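You operate a simulated robot arm through the tools that you are given. There is no shell and no other tool. Be economical: measure what you need, move in short steps, check, and stop when the job is done.

You are at the controls of a simulated robot arm. One attempt, no reset.

Task
Take the green casing and put it on the flat yellow plate.

It is judged by the outcome, as a careful person would: the job done as asked, and still so three seconds after it is handed in. It fails if anything else is knocked over, pushed out of place, dropped, spilled or broken.

Robot
A 7-joint arm with a two-finger parallel gripper on a trunk, on a base that drives. Base frame: it is fixed to the floor where the robot stands at the start and does not move with it; the origin is under the middle of the robot, x ahead of it, y to its left, z up. Readings come in m, degrees, newtons and seconds.
With the tool pointing down near the work surface it reaches from about 0.34 to 0.76 m from the robot's upright axis, wherever it stands. Its first joint turns from -115.0 to 115.0 degrees. Places, roughly: flat yellow plate [0.5, 2.75, 0.75]. Payload 3.91 kg.
The tool frame sits at the grasp point between the pads (the TCP): z along the fingers, y along the line on which they close. The tips reach 0.03 m beyond it. The gripper opens to 0.11 m. The fingers are 0.02 m wide and 0.01 m thick; the gripper's body (0.048 by 0.112 m) begins 0.055 m behind the TCP.
Orientation is that of the tool frame in the base frame, as a unit quaternion [x, y, z, w]. With the fingers straight down and closing along the base's y, the tool's x points along the base's -x, its y along +y and its z along -z.

Tools
- The arm moves only by the tool apply_moves. Its arguments are lists of equal length, an entry for each row: "delta_rot": the turn, a rotation vector about the base's x, y, z in units of 5 degrees (1.0 is 5 degrees), a list of three; "offset": the shift along the base's x, y, z in units of 30 mm (1.0 is 30 mm), a list of three; "fingers": the finger opening in m, from 0 to 0.11. In form: {"delta_rot": [[rx, ry, rz], ...], "offset": [[x, y, z], ...], "fingers": [fingers, ...]}. A call has 1 to 8 rows; each row shifts and turns the commanded pose from where the row before left it. A call with a number of a shift or a turn outside -1 to 1 is refused whole. A row lasts 0.2 s, in which the tool goes at most 0.05 m and 8.6 degrees; a call with a longer step from one row to the next is refused whole, and so is a gripper value outside its range. Where a pose cannot be reached the arm comes as near as it can. A force on the tool above 40 N (or 10 N above the force at the start of the call, whichever is more), or a blocked arm, ends the call early, and 0.2 s more pass. Each finger travels about 0.108 m/s and halts on what it meets, pressing with about 41 N; the grip force reading is that of the motor and also rises with nothing between the fingers. The clock runs only during rows and for 0.2 s after the last one: add rows that do not move to give the fingers time. The reply holds the time, the measured pose of the TCP, the force on the tool along the base axes, the opening and the grip force, in the units named above and with some noise.
- Cameras (640 x 400 px; columns grow to the right, rows downward): "scene" is now at [0.0196, 0.1237, 1.5353]; the picture's right is [-0.34, -0.94, 0.00], its down [-0.68, 0.25, -0.69] and it looks along [0.65, -0.24, -0.72] (base axes); focal length 248 px, centre (320, 200). "wrist" rides on the gripper at [0.072, 0.017, -0.103] in the tool frame; the picture's right is [-0.23, 0.97, 0.00], its down [-0.76, -0.18, -0.62] and it looks along [-0.61, -0.14, 0.78] (tool axes); focal length 222 px, centre (320, 200). There is no depth. A picture from a camera that has moved, and an enlarged one, comes with that camera's place and axes in the base frame and with its lens.
- camera(camera): a new picture of that camera. No time passes.
- raise_lower(by): slides the trunk up (or, below 0, down) by that many m; the arm and the scene camera ride with it, the base frame stays. It gives what a move gives, with no picture.
- steer(legs): drives the robot by 1 to 6 legs, each [ahead, turn to the left] in m and degrees, along the robot's own axes; the way and the turn of a leg run together, so that a leg with both is an arc; at most 1.5 m and 180 degrees a leg. The arm and the cameras ride along, it lands a little off, and it stops where it bumps. It gives what a move gives.
- head_to(pan, tilt): turns the head with the scene camera to pan (to the left, within 155 degrees either way) and tilt (down, from -29 to 69), counted from straight ahead of the robot. It gives what a move gives.
- close_up(camera, box): a new picture of the part [left, top, right, bottom] of that camera's present view, enlarged. No time passes.
- sign_off(): hands the job in; it is judged then, once.

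Work in short steps. Places have to be worked out from the pictures, the camera data and where the tool is seen: move nearer, look again, correct. Check each grasp and each placing, and mend what went wrong. You have 120 turns and 98 pictures in all, those below and enlarged ones among them. Open the gripper and draw the arm clear of the work before you hand the job in, unless the task says otherwise; then end with one line.

The tools are called after ">>>" as name(argument=value, ...) on one line, values as JSON. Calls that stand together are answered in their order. apply_moves: Moves the arm, as the interface text tells. Its arguments: {"type":"object","properties":{"delta_rot":{"type":"array"},"offset":{"type":"array"},"fingers":{"type":"array"}},"required":["delta_rot","offset","fingers"]} The other tools are called the same way: raise_lower (by) slides the trunk up or down; steer (legs) drives the base; head_to (pan, tilt) turns the head that bears the scene camera; camera (camera) takes a picture; close_up (camera, box) takes an enlarged picture of a part of a camera's view; sign_off () hands the job in.

At the start:

```text
t: 0.0
tcp_pos: [0.5298, -0.1217, 1.0532]
ee_rot: [0.004, 1.0, 0.001, 0.0]
ft_force: [0.0, 0.5, 0.0]
width: 0.1102
finger_force: 0.0
trunk travel left (down, up): [-0.65, 0.34]
robot x, y, heading: [0.0016, 0.0002, 0.0]
head pan, tilt: [-20.0, 46.0]
```

scene: 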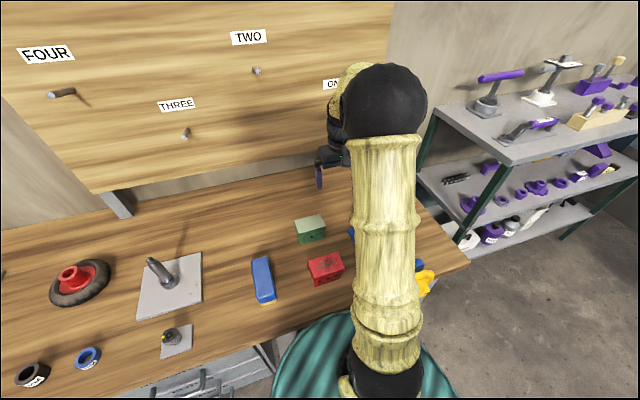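
wrist: 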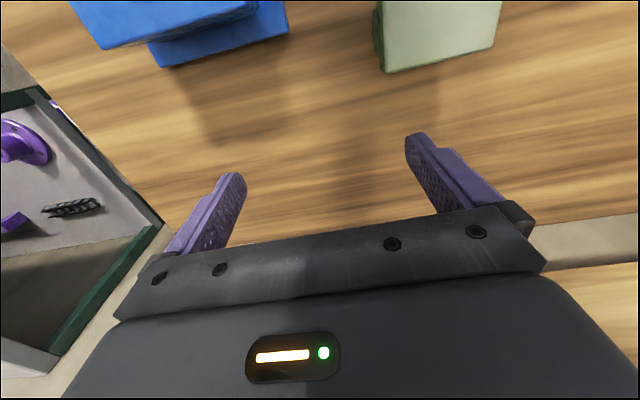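

I'll start with an enlarged look at the green block near (0.49, -0.02), and a look at its surroundings.

>>> close_up(camera="scene", box=[240, 190, 440, 315])

>>> head_to(pan=80, tilt=30)

>>> camera(camera="scene")

```text
3.20 times, centred on (340, 252) of scene
camera zoom: at [0.0196, 0.1237, 1.5353], right [-0.34, -0.94, 0.0], down [-0.68, 0.25, -0.69], along [0.65, -0.24, -0.72], focal length 793 px, centre (256, 32)
```

zoom: 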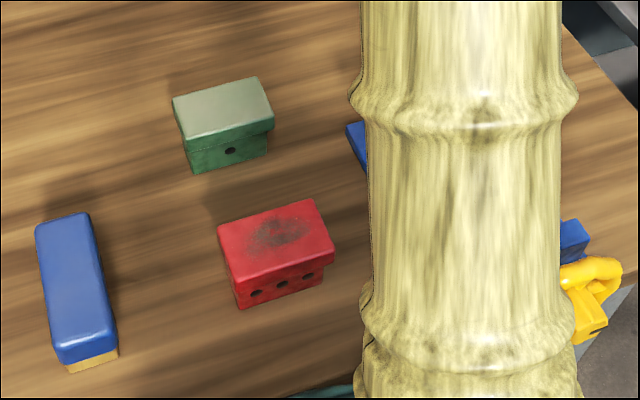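

```text
t: 1.8
tcp_pos: [0.5298, -0.1208, 1.0544]
ee_rot: [0.004, 1.0, 0.0, 0.0]
ft_force: [-0.2, 1.2, 0.7]
width: 0.11
finger_force: 0.0
trunk travel left (down, up): [-0.65, 0.34]
robot x, y, heading: [-0.0008, -0.0009, 0.1]
head pan, tilt: [80.0, 30.0]
```

```text
94 pictures are left
camera scene: at [-0.0402, 0.2403, 1.5593], right [0.98, -0.17, 0.0], down [-0.09, -0.49, -0.87], along [0.15, 0.85, -0.5], focal length 248 px, centre (320, 200)
```

scene: 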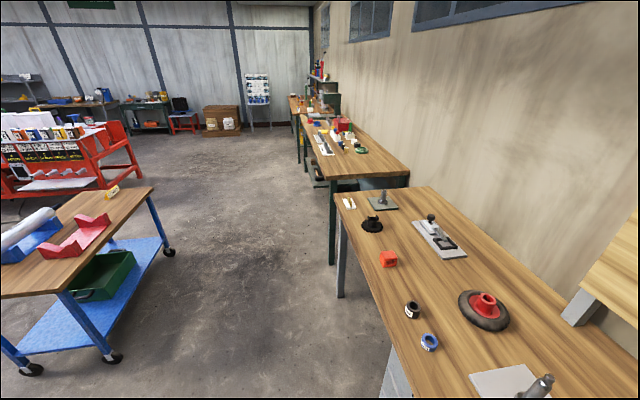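

The plate should lie on the second bench around pixel (330,146), so I'll enlarge that area.

>>> close_up(camera="scene", box=[280, 100, 408, 180])

>>> close_up(camera="wrist", box=[0, 0, 640, 400])

```text
5.00 times, centred on (344, 140) of scene
camera zoom: at [-0.0402, 0.2403, 1.5593], right [0.98, -0.17, 0.0], down [-0.09, -0.49, -0.87], along [0.15, 0.85, -0.5], focal length 1239 px, centre (200, 500)
```

zoom: 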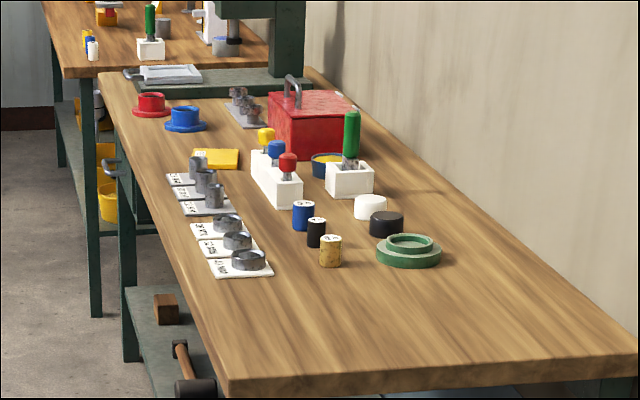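

```text
1.00 times, centred on (320, 200) of wrist
camera zoom: at [0.4592, -0.1034, 1.1581], right [0.24, 0.97, 0.0], down [0.76, -0.18, 0.62], along [0.61, -0.15, -0.78], focal length 222 px, centre (320, 200)
```

zoom: 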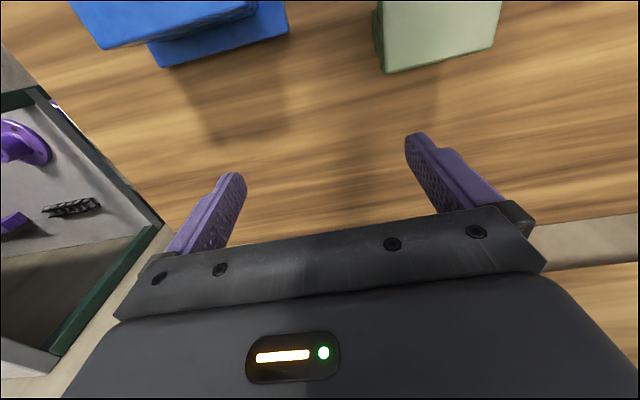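

The green casing's top is about 0.06 (x) by 0.09 (y), centred near (0.50, -0.02) with its top at about z 0.905. I'll turn the gripper to close along x, staying high, and move over it.

>>> apply_moves(delta_rot=[[0, 0, -1], [0, 0, -1], [0, 0, -1], [0, 0, -1], [0, 0, -1], [0, 0, -1], [0, 0, -1], [0, 0, -1]], offset=[[-0.1, 0.4, 0], [-0.1, 0.4, 0], [-0.1, 0.4, 0], [-0.1, 0.4, 0], [-0.1, 0.4, 0], [-0.1, 0.4, 0], [-0.1, 0.4, 0], [-0.1, 0.4, 0]], fingers=[0.11, 0.11, 0.11, 0.11, 0.11, 0.11, 0.11, 0.11])

>>> apply_moves(delta_rot=[[0, 0, -1], [0, 0, -1], [0, 0, -1], [0, 0, -1], [0, 0, -1], [0, 0, -1], [0, 0, -1], [0, 0, -1]], offset=[[-0.05, 0.05, 0], [-0.05, 0.05, 0], [0, 0, 0], [0, 0, 0], [0, 0, 0], [0, 0, 0], [0, 0, 0], [0, 0, 0]], fingers=[0.11, 0.11, 0.11, 0.11, 0.11, 0.11, 0.11, 0.11])

>>> apply_moves(delta_rot=[[0, 0, -1], [0, 0, -1]], offset=[[0, 0, 0], [0, 0, 0]], fingers=[0.11, 0.11])

>>> camera(camera="wrist")

>>> head_to(pan=-10, tilt=50)

>>> camera(camera="scene")

```text
t: 3.6
tcp_pos: [0.5066, -0.0263, 1.0547]
ee_rot: [0.347, 0.938, 0.001, 0.0]
ft_force: [1.4, 0.8, -0.3]
width: 0.1102
finger_force: 0.0
trunk travel left (down, up): [-0.65, 0.34]
robot x, y, heading: [-0.0012, -0.0027, -0.1]
head pan, tilt: [80.0, 30.0]
```

```text
t: 5.4
tcp_pos: [0.5039, -0.0221, 1.0544]
ee_rot: [0.646, 0.763, 0.001, 0.0]
ft_force: [-0.7, -0.7, -0.1]
width: 0.1097
finger_force: 0.1
trunk travel left (down, up): [-0.65, 0.34]
robot x, y, heading: [0.0032, -0.0034, -0.1]
head pan, tilt: [80.0, 30.0]
```

```text
t: 6.0
tcp_pos: [0.5031, -0.0224, 1.0545]
ee_rot: [0.71, 0.704, 0.0, 0.0]
ft_force: [0.9, 0.0, 0.4]
width: 0.1101
finger_force: 0.0
trunk travel left (down, up): [-0.65, 0.34]
robot x, y, heading: [0.002, -0.0024, -0.1]
head pan, tilt: [80.0, 30.0]
```

```text
91 pictures are left
camera wrist: at [0.5222, 0.0505, 1.1582], right [0.97, -0.24, 0.0], down [-0.19, -0.76, 0.62], along [-0.15, -0.61, -0.78], focal length 222 px, centre (320, 200)
```

wrist: 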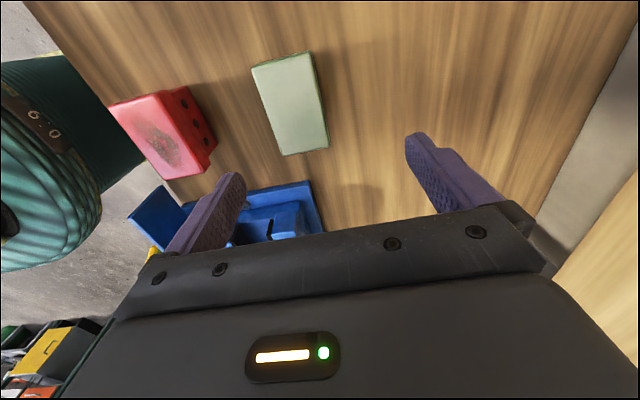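

```text
t: 7.6
tcp_pos: [0.5038, -0.0224, 1.0543]
ee_rot: [0.709, 0.705, 0.001, 0.0]
ft_force: [0.1, 0.4, -0.7]
width: 0.1099
finger_force: 0.1
trunk travel left (down, up): [-0.65, 0.34]
robot x, y, heading: [0.0012, -0.0015, 0.0]
head pan, tilt: [-10.0, 50.0]
```

```text
90 pictures are left
camera scene: at [0.0198, 0.138, 1.5298], right [-0.17, -0.98, 0.0], down [-0.75, 0.13, -0.64], along [0.63, -0.11, -0.77], focal length 248 px, centre (320, 200)
```

scene: 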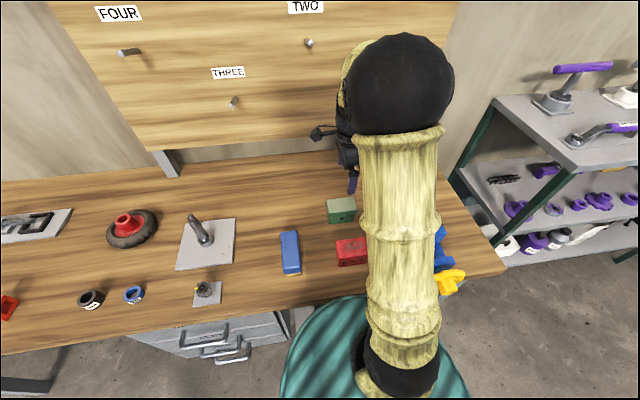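

Combining the wrist and scene views puts the casing centre near x 0.48, y -0.018. I'll shift there, come down partway and look again.

>>> apply_moves(delta_rot=[[0, 0, 0], [0, 0, 0], [0, 0, 0]], offset=[[-0.7, 0.1, 0], [0, 0, -0.8], [0, 0, -0.7]], fingers=[0.11, 0.11, 0.11])

>>> camera(camera="wrist")

>>> close_up(camera="scene", box=[272, 160, 400, 240])

```text
t: 8.4
tcp_pos: [0.4843, -0.0197, 1.0065]
ee_rot: [0.71, 0.704, 0.0, 0.0]
ft_force: [-0.1, -0.3, 0.3]
width: 0.1101
finger_force: 0.0
trunk travel left (down, up): [-0.65, 0.34]
robot x, y, heading: [0.0024, -0.0009, -0.1]
head pan, tilt: [-10.0, 50.0]
```

```text
89 pictures are left
camera wrist: at [0.5015, 0.0533, 1.1115], right [0.97, -0.23, 0.0], down [-0.18, -0.76, 0.62], along [-0.15, -0.61, -0.78], focal length 222 px, centre (320, 200)
```

wrist: 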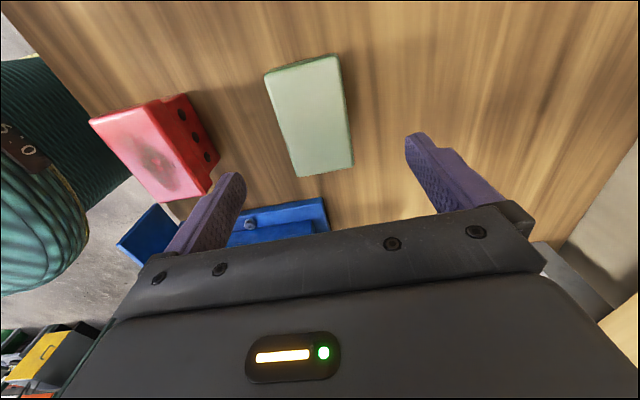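

```text
5.00 times, centred on (336, 200) of scene
camera zoom: at [0.0202, 0.1379, 1.5298], right [-0.17, -0.98, 0.0], down [-0.75, 0.13, -0.64], along [0.63, -0.11, -0.77], focal length 1239 px, centre (240, 200)
```

zoom: 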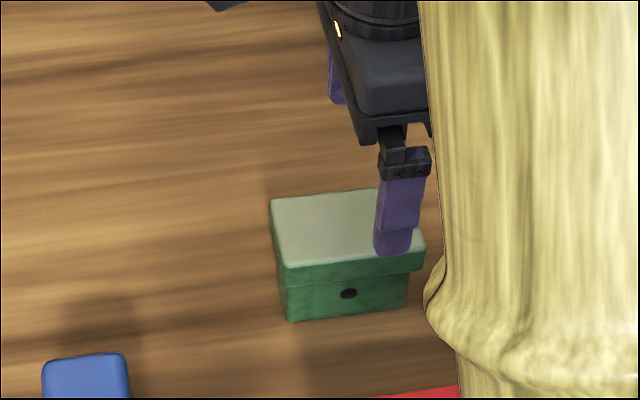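

The casing centre is about (0.479, -0.017), about 0.06 wide in x, well within the open fingers. I'll descend to TCP z of about 0.905 and check before closing.

>>> apply_moves(delta_rot=[[0, 0, 0], [0, 0, 0], [0, 0, 0], [0, 0, 0], [0, 0, 0]], offset=[[-0.15, 0.1, -0.8], [0, 0, -0.8], [0, 0, -0.8], [0, 0, -0.7], [0, 0, -0.3]], fingers=[0.11, 0.11, 0.11, 0.11, 0.11])

>>> camera(camera="wrist")

>>> close_up(camera="scene", box=[272, 160, 400, 240])

```text
t: 9.6
tcp_pos: [0.4762, -0.0184, 0.9068]
ee_rot: [0.71, 0.704, 0.0, 0.0]
ft_force: [0.0, 0.5, -0.3]
width: 0.11
finger_force: 0.0
trunk travel left (down, up): [-0.65, 0.34]
robot x, y, heading: [0.0029, -0.0001, 0.0]
head pan, tilt: [-10.0, 50.0]
```

```text
87 pictures are left
camera wrist: at [0.4953, 0.0553, 1.0112], right [0.97, -0.24, 0.0], down [-0.19, -0.76, 0.62], along [-0.15, -0.61, -0.78], focal length 222 px, centre (320, 200)
```

wrist: 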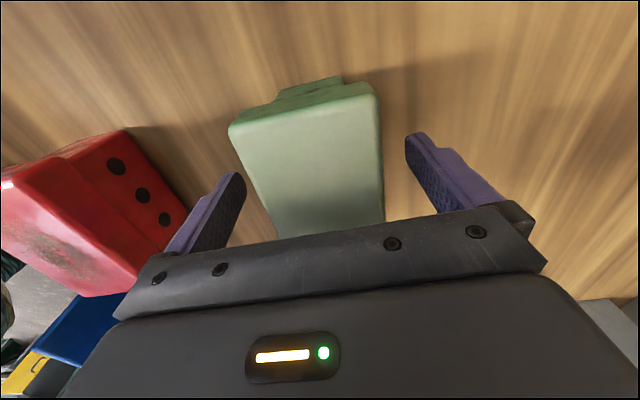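

```text
5.00 times, centred on (336, 200) of scene
camera zoom: at [0.0199, 0.1379, 1.5298], right [-0.17, -0.98, 0.0], down [-0.75, 0.13, -0.64], along [0.63, -0.11, -0.77], focal length 1239 px, centre (240, 200)
```

zoom: 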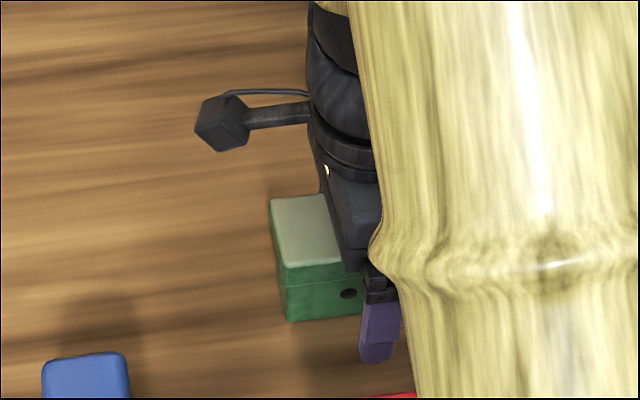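

The fingers straddle the casing with the tips clear of the bench and the TCP within 8 mm of the casing's centre along y. Closing now.

>>> apply_moves(delta_rot=[[0, 0, 0], [0, 0, 0], [0, 0, 0], [0, 0, 0], [0, 0, 0]], offset=[[0.1, 0.2, 0], [0, 0, 0], [0, 0, 0], [0, 0, 0], [0, 0, 0]], fingers=[0.11, 0.07, 0.03, 0.03, 0.03])

>>> camera(camera="wrist")

```text
t: 10.8
tcp_pos: [0.4799, -0.0119, 0.9082]
ee_rot: [0.71, 0.704, 0.0, 0.0]
ft_force: [1.7, -0.2, 0.0]
width: 0.0557
finger_force: 40.5
trunk travel left (down, up): [-0.65, 0.34]
robot x, y, heading: [-0.0019, 0.001, 0.2]
head pan, tilt: [-10.0, 50.0]
```

```text
85 pictures are left
camera wrist: at [0.4987, 0.0616, 1.0109], right [0.97, -0.24, 0.0], down [-0.18, -0.76, 0.62], along [-0.15, -0.61, -0.78], focal length 222 px, centre (320, 200)
```

wrist: 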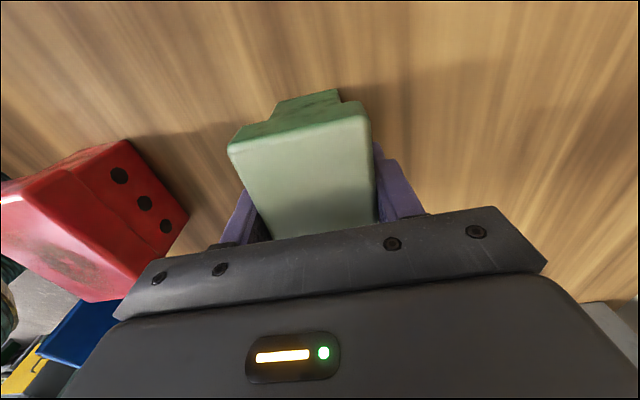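

The grip holds at 0.056 m with 40 N. I'll lift straight up slowly and check.

>>> apply_moves(delta_rot=[[0, 0, 0], [0, 0, 0], [0, 0, 0], [0, 0, 0], [0, 0, 0], [0, 0, 0], [0, 0, 0], [0, 0, 0]], offset=[[0, 0, 0.3], [0, 0, 0.5], [0, 0, 0.7], [0, 0, 0.8], [0, 0, 0.8], [0, 0, 0.8], [0, 0, 0.8], [0, 0, 0.8]], fingers=[0.03, 0.03, 0.03, 0.03, 0.03, 0.03, 0.03, 0.03])

>>> camera(camera="wrist")

>>> camera(camera="scene")

```text
t: 12.6
tcp_pos: [0.4831, -0.0089, 1.0727]
ee_rot: [0.71, 0.704, -0.001, 0.0]
ft_force: [0.0, -1.0, -6.5]
width: 0.0557
finger_force: 40.9
trunk travel left (down, up): [-0.65, 0.34]
robot x, y, heading: [-0.0037, 0.0003, -0.1]
head pan, tilt: [-10.0, 50.0]
```

```text
84 pictures are left
camera wrist: at [0.5007, 0.0643, 1.1771], right [0.97, -0.23, 0.0], down [-0.18, -0.76, 0.62], along [-0.15, -0.61, -0.78], focal length 222 px, centre (320, 200)
```

wrist: 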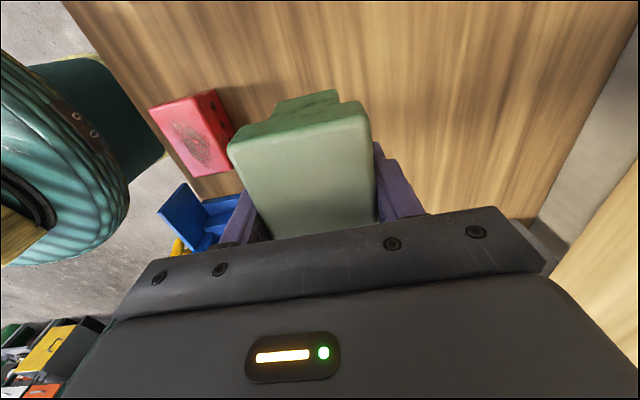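

```text
83 pictures are left
camera scene: at [0.0199, 0.1379, 1.5297], right [-0.17, -0.98, 0.0], down [-0.75, 0.13, -0.64], along [0.63, -0.11, -0.77], focal length 248 px, centre (320, 200)
```

scene: 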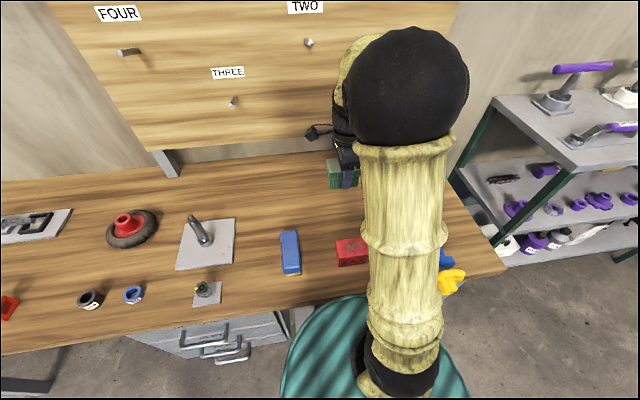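

The casing is held, weighing about 6.5 N, and nothing else moved. I'll look behind before backing out from the bench.

>>> head_to(pan=150, tilt=40)

>>> camera(camera="scene")

>>> head_to(pan=-150, tilt=40)

>>> camera(camera="scene")

```text
t: 15.1
tcp_pos: [0.4828, -0.0088, 1.0719]
ee_rot: [0.711, 0.703, 0.0, 0.0]
ft_force: [0.1, 0.1, -6.4]
width: 0.0558
finger_force: 41.0
trunk travel left (down, up): [-0.65, 0.34]
robot x, y, heading: [0.0058, -0.0035, 0.2]
head pan, tilt: [150.0, 40.0]
```

```text
82 pictures are left
camera scene: at [-0.1291, 0.1939, 1.544], right [0.5, 0.87, 0.0], down [0.56, -0.32, -0.77], along [-0.66, 0.38, -0.64], focal length 248 px, centre (320, 200)
```

scene: 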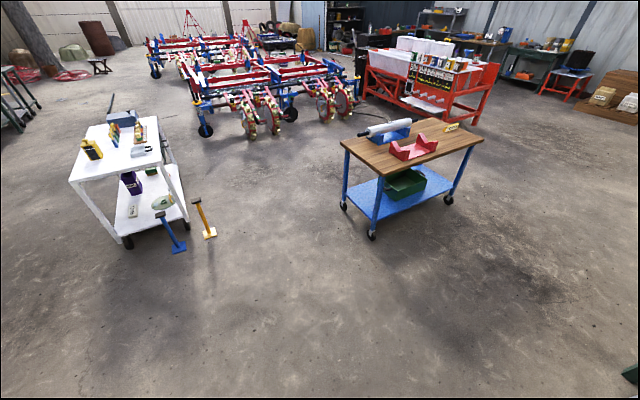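

```text
t: 19.2
tcp_pos: [0.4823, -0.0085, 1.0719]
ee_rot: [0.71, 0.704, 0.0, 0.0]
ft_force: [0.2, -0.6, -5.2]
width: 0.0558
finger_force: 40.7
trunk travel left (down, up): [-0.65, 0.34]
robot x, y, heading: [-0.0014, -0.0004, 0.4]
head pan, tilt: [-150.0, 40.0]
```

```text
81 pictures are left
camera scene: at [-0.1291, 0.1088, 1.544], right [-0.5, 0.87, 0.0], down [0.56, 0.32, -0.77], along [-0.66, -0.38, -0.64], focal length 248 px, centre (320, 200)
```

scene: 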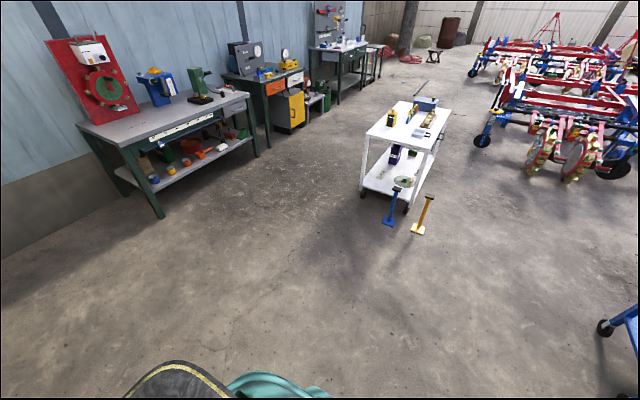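

The floor behind is clear. I'll back out 0.42 m, turn left, and drive 1.5 m alongside the benches.

>>> steer(legs=[[-0.42, 0], [0, 90], [1.5, 0]])

>>> head_to(pan=-30, tilt=35)

>>> camera(camera="scene")

```text
t: 32.7
tcp_pos: [-0.3983, 2.0088, 1.0732]
ee_rot: [0.007, 1.0, 0.0, 0.0]
ft_force: [0.1, -0.1, -5.8]
width: 0.0557
finger_force: 41.4
trunk travel left (down, up): [-0.65, 0.34]
robot x, y, heading: [-0.4094, 1.5319, 89.8]
head pan, tilt: [-150.0, 40.0]
```

```text
t: 34.7
tcp_pos: [-0.3991, 2.0085, 1.0729]
ee_rot: [0.008, 1.0, -0.001, 0.0]
ft_force: [0.2, -0.3, -6.8]
width: 0.0558
finger_force: 40.7
trunk travel left (down, up): [-0.65, 0.34]
robot x, y, heading: [-0.4064, 1.5327, 89.5]
head pan, tilt: [-30.0, 35.0]
```

```text
80 pictures are left
camera scene: at [-0.5143, 1.5445, 1.5515], right [0.86, -0.51, 0.0], down [-0.29, -0.49, -0.82], along [0.41, 0.71, -0.57], focal length 248 px, centre (320, 200)
```

scene: 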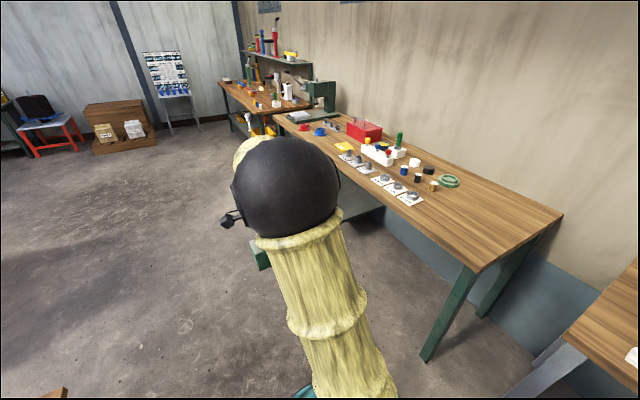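

The yellow plate appears near (0.6, 3.1). I'll drive on 1.3 m and look again from nearer.

>>> steer(legs=[[1.3, 0]])

>>> head_to(pan=-75, tilt=40)

>>> camera(camera="scene")

```text
t: 41.2
tcp_pos: [-0.3568, 3.2904, 1.0722]
ee_rot: [0.022, 1.0, 0.0, 0.0]
ft_force: [0.6, -0.4, -6.7]
width: 0.0556
finger_force: 41.1
trunk travel left (down, up): [-0.65, 0.34]
robot x, y, heading: [-0.3831, 2.8101, 88.1]
head pan, tilt: [-30.0, 35.0]
```

```text
t: 42.3
tcp_pos: [-0.357, 3.2907, 1.0722]
ee_rot: [0.021, 1.0, 0.0, 0.0]
ft_force: [-0.2, 0.4, -6.2]
width: 0.0558
finger_force: 41.0
trunk travel left (down, up): [-0.65, 0.34]
robot x, y, heading: [-0.383, 2.8108, 87.8]
head pan, tilt: [-75.0, 40.0]
```

```text
79 pictures are left
camera scene: at [-0.4504, 2.7733, 1.544], right [0.23, -0.97, 0.0], down [-0.63, -0.15, -0.77], along [0.75, 0.17, -0.64], focal length 248 px, centre (320, 200)
```

scene: 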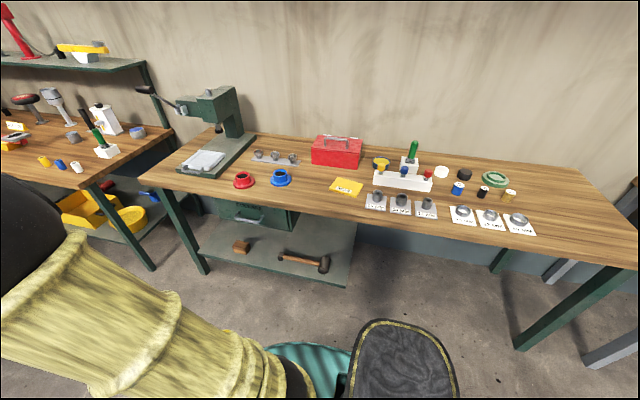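

The plate shows at (346,187), so about (0.62, 2.87). An enlargement will give me the detail.

>>> close_up(camera="scene", box=[266, 140, 426, 240])

```text
4.00 times, centred on (346, 190) of scene
camera zoom: at [-0.4504, 2.7733, 1.544], right [0.23, -0.97, 0.0], down [-0.63, -0.15, -0.77], along [0.75, 0.17, -0.64], focal length 991 px, centre (216, 240)
```

zoom: 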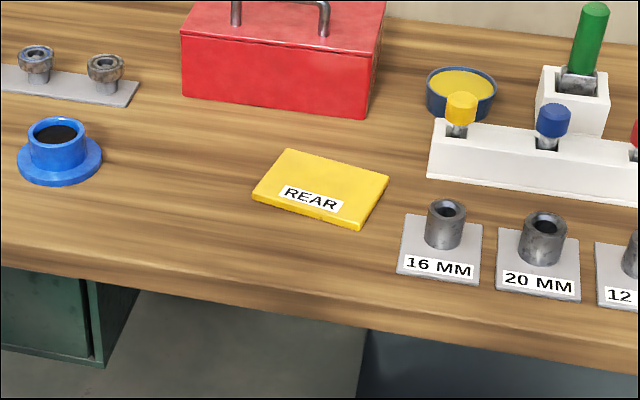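

The plate ("REAR") is roughly 0.15 by 0.12 m, centred near (0.61, 2.87) and turned about 14°. I'll turn right to face the bench and go ahead 0.4 m with the arm held high.

>>> steer(legs=[[0, -88], [0.4, 0]])

>>> head_to(pan=10, tilt=50)

>>> camera(camera="scene")

>>> camera(camera="wrist")

```text
t: 48.5
tcp_pos: [0.501, 2.7965, 1.0731]
ee_rot: [0.712, 0.702, 0.0, 0.0]
ft_force: [0.8, 0.0, -6.4]
width: 0.0558
finger_force: 40.8
trunk travel left (down, up): [-0.65, 0.34]
robot x, y, heading: [0.019, 2.8054, -0.3]
head pan, tilt: [-75.0, 40.0]
```

```text
t: 50.1
tcp_pos: [0.5007, 2.7963, 1.0734]
ee_rot: [0.712, 0.702, 0.0, 0.0]
ft_force: [-0.3, 0.2, -6.2]
width: 0.056
finger_force: 41.3
trunk travel left (down, up): [-0.65, 0.34]
robot x, y, heading: [0.0173, 2.8057, -0.4]
head pan, tilt: [10.0, 50.0]
```

```text
77 pictures are left
camera scene: at [0.0396, 2.9719, 1.5298], right [0.17, -0.99, 0.0], down [-0.76, -0.13, -0.64], along [0.63, 0.11, -0.77], focal length 248 px, centre (320, 200)
```

scene: 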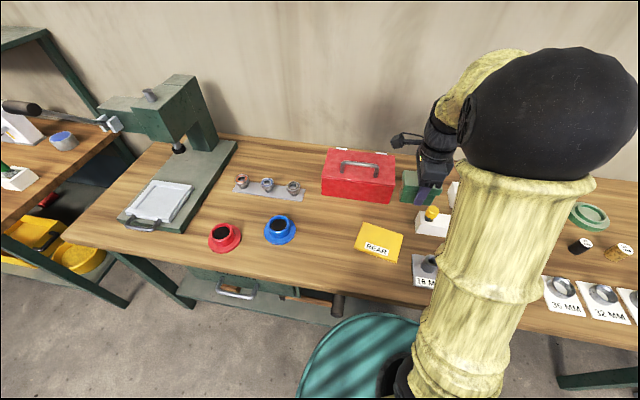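

```text
76 pictures are left
camera wrist: at [0.5199, 2.8687, 1.1767], right [0.97, -0.24, 0.0], down [-0.19, -0.76, 0.62], along [-0.15, -0.61, -0.78], focal length 222 px, centre (320, 200)
```

wrist: 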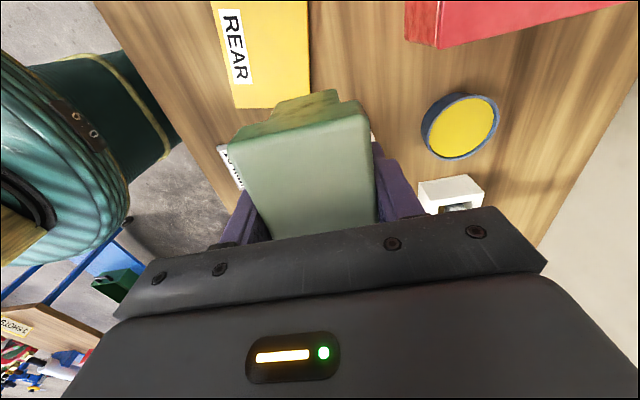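

The new view puts the plate nearer than expected, so the bench height is uncertain. An enlarged view should help me triangulate.

>>> close_up(camera="scene", box=[300, 190, 460, 290])

>>> close_up(camera="wrist", box=[160, 0, 480, 200])

```text
4.00 times, centred on (380, 240) of scene
camera zoom: at [0.0396, 2.9719, 1.5298], right [0.17, -0.99, 0.0], down [-0.76, -0.13, -0.64], along [0.63, 0.11, -0.77], focal length 991 px, centre (80, 40)
```

zoom: 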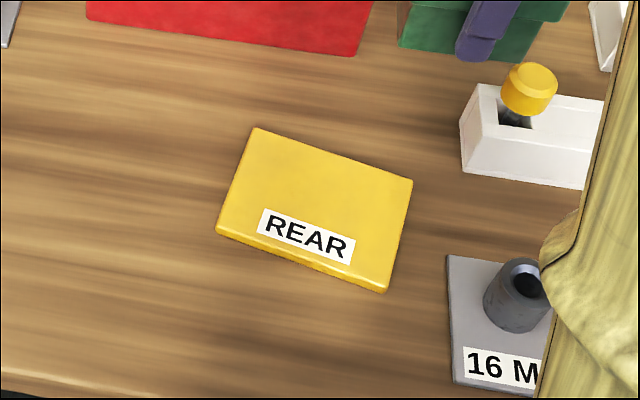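

```text
2.00 times, centred on (320, 100) of wrist
camera zoom: at [0.5199, 2.8687, 1.1767], right [0.97, -0.24, 0.0], down [-0.19, -0.76, 0.62], along [-0.15, -0.61, -0.78], focal length 444 px, centre (320, 400)
```

zoom: 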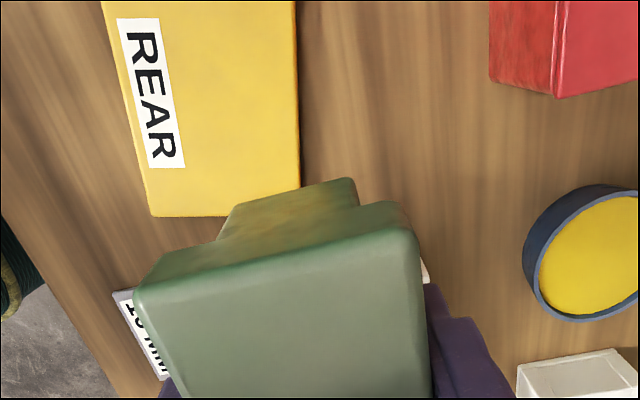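

Scene, wrist and earlier views agree on the plate top at z≈0.866 and its centre at about (0.455, 2.86), with its long axis 13° off y. I'll shift above it while high and align the casing.

>>> apply_moves(delta_rot=[[0, 0, -0.8], [0, 0, -0.8], [0, 0, -0.9], [0, 0, 0]], offset=[[-0.5, 0.7, 0], [-0.5, 0.7, 0], [-0.5, 0.7, 0], [0, 0, -0.8]], fingers=[0.03, 0.03, 0.03, 0.03])

>>> camera(camera="scene")

>>> camera(camera="wrist")

```text
t: 51.1
tcp_pos: [0.4555, 2.8613, 1.0484]
ee_rot: [0.784, 0.62, 0.0, 0.001]
ft_force: [1.5, -0.2, -6.9]
width: 0.0559
finger_force: 41.2
trunk travel left (down, up): [-0.65, 0.34]
robot x, y, heading: [0.0188, 2.8039, -0.4]
head pan, tilt: [10.0, 50.0]
```

```text
73 pictures are left
camera scene: at [0.0402, 2.9722, 1.5297], right [0.17, -0.99, 0.0], down [-0.76, -0.13, -0.64], along [0.63, 0.11, -0.77], focal length 248 px, centre (320, 200)
```

scene: 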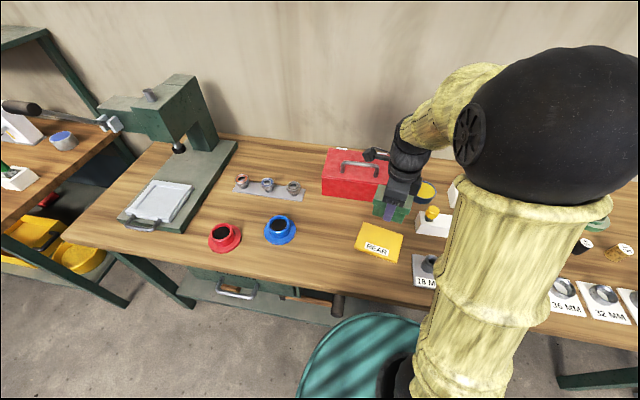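

```text
72 pictures are left
camera wrist: at [0.4901, 2.9281, 1.153], right [0.9, -0.45, 0.0], down [-0.35, -0.7, 0.62], along [-0.28, -0.56, -0.78], focal length 222 px, centre (320, 200)
```

wrist: 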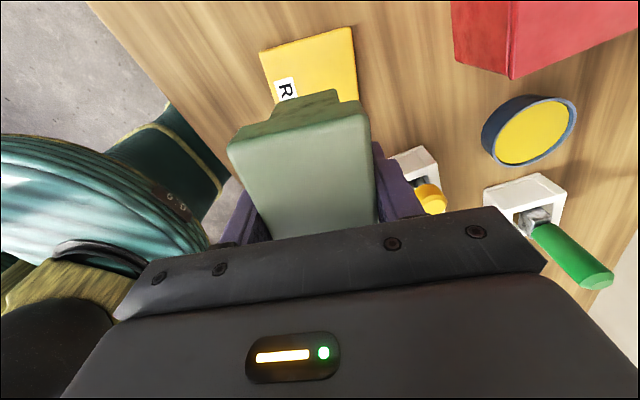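

The wrist view of the plate's far corners matches my estimate, giving a centre of about (0.453, 2.861). Lowering to just above the plate.

>>> apply_moves(delta_rot=[[0, 0, 0], [0, 0, 0], [0, 0, 0], [0, 0, 0], [0, 0, 0], [0, 0, 0]], offset=[[0, 0, -0.8], [0, 0, -0.8], [0, 0, -0.8], [0, 0, -0.8], [0, 0, -0.5], [0, 0, -0.3]], fingers=[0.03, 0.03, 0.03, 0.03, 0.03, 0.03])

>>> close_up(camera="scene", box=[300, 190, 460, 290])

>>> camera(camera="wrist")

```text
t: 52.5
tcp_pos: [0.4553, 2.8595, 0.9293]
ee_rot: [0.784, 0.62, -0.001, 0.0]
ft_force: [0.6, 0.1, -6.3]
width: 0.0557
finger_force: 41.3
trunk travel left (down, up): [-0.65, 0.34]
robot x, y, heading: [0.0177, 2.808, -0.0]
head pan, tilt: [10.0, 50.0]
```

```text
4.00 times, centred on (380, 240) of scene
camera zoom: at [0.0397, 2.972, 1.5297], right [0.17, -0.99, 0.0], down [-0.76, -0.13, -0.64], along [0.63, 0.11, -0.77], focal length 991 px, centre (80, 40)
```

zoom: 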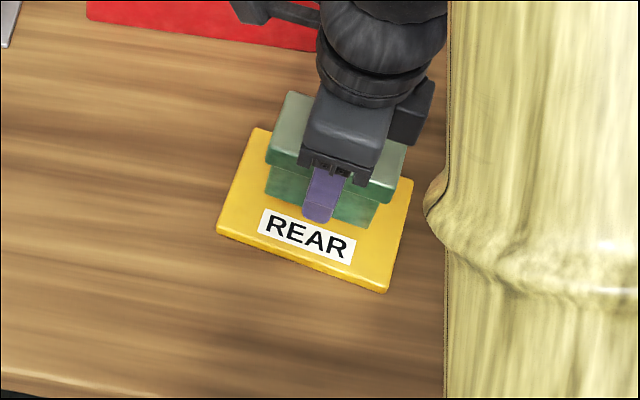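

```text
70 pictures are left
camera wrist: at [0.4898, 2.9259, 1.0331], right [0.9, -0.45, 0.0], down [-0.35, -0.7, 0.62], along [-0.28, -0.56, -0.78], focal length 222 px, centre (320, 200)
```

wrist: 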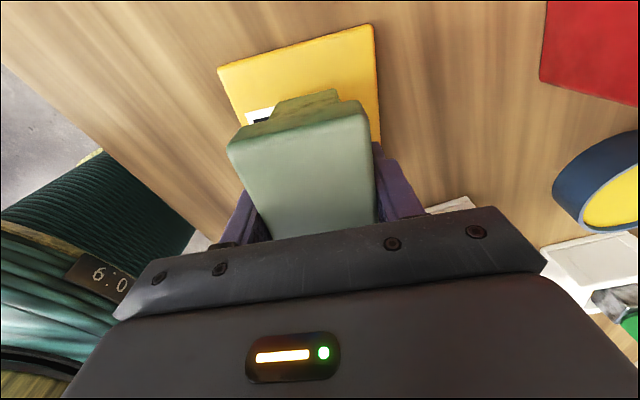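

The casing hovers about 1 cm above the plate, well within its outline. I'll nudge it 4 mm toward the robot and lower in tiny steps to contact.

>>> apply_moves(delta_rot=[[0, 0, 0], [0, 0, 0], [0, 0, 0], [0, 0, 0]], offset=[[-0.13, 0, 0], [0, 0, -0.15], [0, 0, -0.15], [0, 0, -0.1]], fingers=[0.03, 0.03, 0.03, 0.03])

>>> close_up(camera="scene", box=[300, 190, 460, 290])

```text
t: 53.5
tcp_pos: [0.4501, 2.8601, 0.9191]
ee_rot: [0.784, 0.621, 0.003, 0.001]
ft_force: [-1.6, 0.7, 27.5]
width: 0.056
finger_force: 40.9
trunk travel left (down, up): [-0.65, 0.34]
robot x, y, heading: [0.0162, 2.8079, -0.3]
head pan, tilt: [10.0, 50.0]
```

```text
4.00 times, centred on (380, 240) of scene
camera zoom: at [0.0369, 2.9718, 1.5305], right [0.17, -0.99, 0.0], down [-0.75, -0.13, -0.64], along [0.63, 0.11, -0.77], focal length 991 px, centre (80, 40)
```

zoom: 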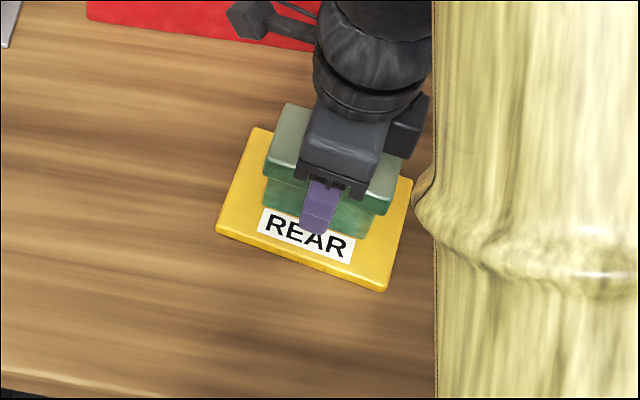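

It's in contact, pressing about 34 N net. I'll ease off about 2 mm, then open the fingers.

>>> apply_moves(delta_rot=[[0, 0, 0], [0, 0, 0]], offset=[[0, 0, 0.06], [0, 0, 0]], fingers=[0.03, 0.03])

```text
t: 54.1
tcp_pos: [0.4514, 2.859, 0.9196]
ee_rot: [0.784, 0.62, 0.001, 0.002]
ft_force: [0.6, 0.1, 15.4]
width: 0.0559
finger_force: 40.8
trunk travel left (down, up): [-0.65, 0.34]
robot x, y, heading: [0.0214, 2.8045, -0.2]
head pan, tilt: [10.0, 50.0]
```

Still pressing by about 21 N, so I'll ease a bit more and then open.

>>> apply_moves(delta_rot=[[0, 0, 0], [0, 0, 0], [0, 0, 0], [0, 0, 0], [0, 0, 0], [0, 0, 0]], offset=[[0, 0, 0.06], [0, 0, 0], [0, 0, 0], [0, 0, 0], [0, 0, 0], [0, 0, 0]], fingers=[0.03, 0.05, 0.065, 0.085, 0.1, 0.1])

>>> close_up(camera="scene", box=[300, 190, 460, 290])

>>> camera(camera="wrist")

```text
t: 55.5
tcp_pos: [0.4516, 2.8594, 0.9196]
ee_rot: [0.785, 0.62, 0.001, -0.001]
ft_force: [-0.2, -0.4, 0.4]
width: 0.0998
finger_force: 0.1
trunk travel left (down, up): [-0.65, 0.34]
robot x, y, heading: [0.0216, 2.8046, 0.1]
head pan, tilt: [10.0, 50.0]
```

```text
4.00 times, centred on (380, 240) of scene
camera zoom: at [0.0391, 2.972, 1.5298], right [0.17, -0.99, 0.0], down [-0.76, -0.13, -0.64], along [0.63, 0.11, -0.77], focal length 991 px, centre (80, 40)
```

zoom: 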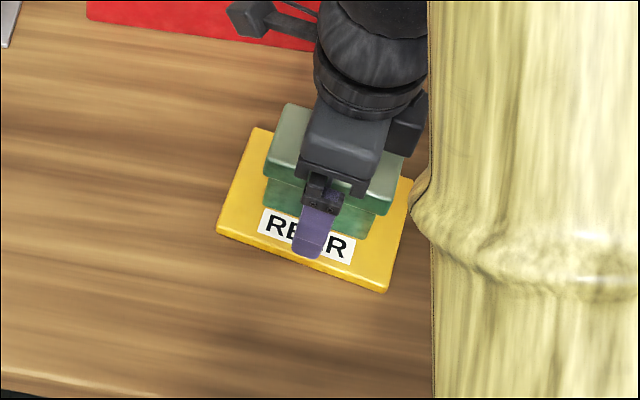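

```text
67 pictures are left
camera wrist: at [0.4863, 2.9259, 1.0241], right [0.9, -0.45, 0.0], down [-0.35, -0.7, 0.62], along [-0.28, -0.56, -0.78], focal length 222 px, centre (320, 200)
```

wrist: 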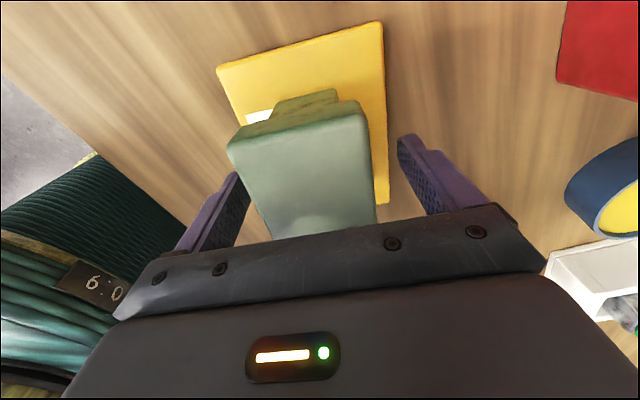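

The casing is released and standing on the plate. I'll raise the arm straight up, clear of it, and check.

>>> apply_moves(delta_rot=[[0, 0, 0], [0, 0, 0], [0, 0, 0], [0, 0, 0], [0, 0, 0], [0, 0, 0], [0, 0, 0], [0, 0, 0]], offset=[[0, 0, 0.3], [0, 0, 0.6], [0, 0, 0.9], [0, 0, 0.9], [0, 0, 0.9], [0, 0, 0.9], [0, 0, 0.9], [0, 0, 0.9]], fingers=[0.1, 0.1, 0.1, 0.1, 0.1, 0.1, 0.1, 0.1])

>>> steer(legs=[[-0.3, 0]])

>>> camera(camera="scene")

>>> camera(camera="wrist")

```text
t: 57.3
tcp_pos: [0.4504, 2.859, 1.11]
ee_rot: [0.784, 0.621, 0.0, -0.001]
ft_force: [0.1, 0.5, 0.6]
width: 0.1
finger_force: 0.0
trunk travel left (down, up): [-0.65, 0.34]
robot x, y, heading: [0.0211, 2.8054, -0.3]
head pan, tilt: [10.0, 50.0]
```

```text
t: 59.4
tcp_pos: [0.1495, 2.8592, 1.1102]
ee_rot: [0.785, 0.619, 0.0, 0.001]
ft_force: [-0.9, -0.2, 0.6]
width: 0.1002
finger_force: 0.0
trunk travel left (down, up): [-0.65, 0.34]
robot x, y, heading: [-0.2831, 2.8097, -0.6]
head pan, tilt: [10.0, 50.0]
```

```text
66 pictures are left
camera scene: at [-0.2616, 2.9741, 1.5298], right [0.16, -0.99, 0.0], down [-0.76, -0.13, -0.64], along [0.63, 0.11, -0.77], focal length 248 px, centre (320, 200)
```

scene: 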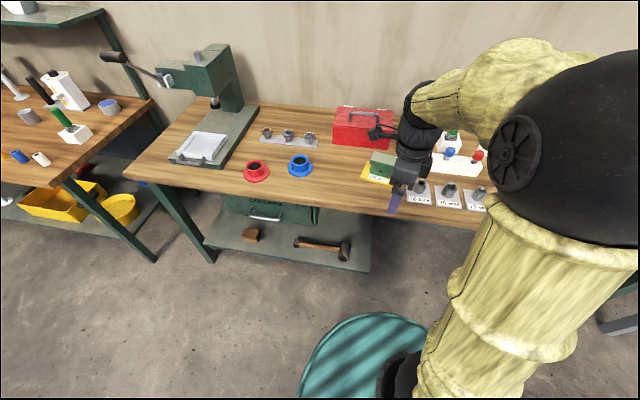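

```text
65 pictures are left
camera wrist: at [0.1852, 2.9253, 1.2138], right [0.89, -0.45, 0.0], down [-0.35, -0.7, 0.62], along [-0.28, -0.56, -0.78], focal length 222 px, centre (320, 200)
```

wrist: 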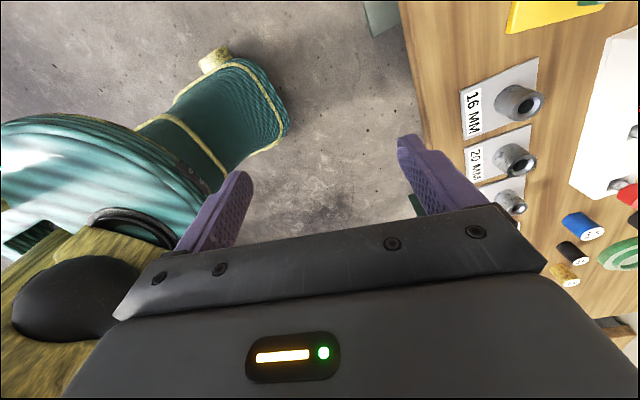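

One enlarged check of the casing on the plate.

>>> close_up(camera="scene", box=[320, 130, 448, 210])

```text
5.00 times, centred on (384, 170) of scene
camera zoom: at [-0.2616, 2.9741, 1.5298], right [0.16, -0.99, 0.0], down [-0.76, -0.13, -0.64], along [0.63, 0.11, -0.77], focal length 1239 px, centre (0, 350)
```

zoom: 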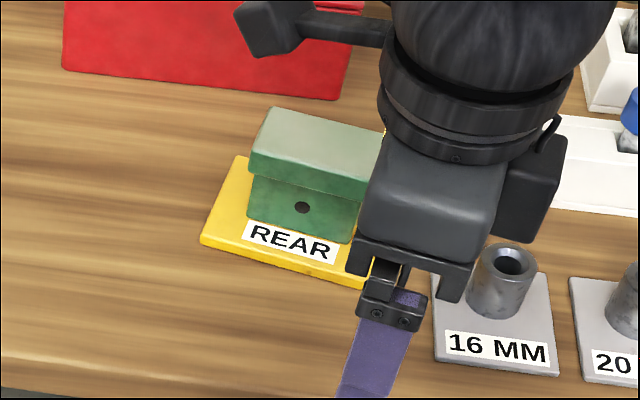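

The casing stands upright and steady on the plate, the gripper is open and clear, and nothing else has moved. Handing in.

>>> sign_off()

```text
The job is handed in.
```

The green casing is standing upright on the flat yellow plate (labelled "REAR"), with the gripper open, the arm clear and, as far as the pictures show, nothing else moved.
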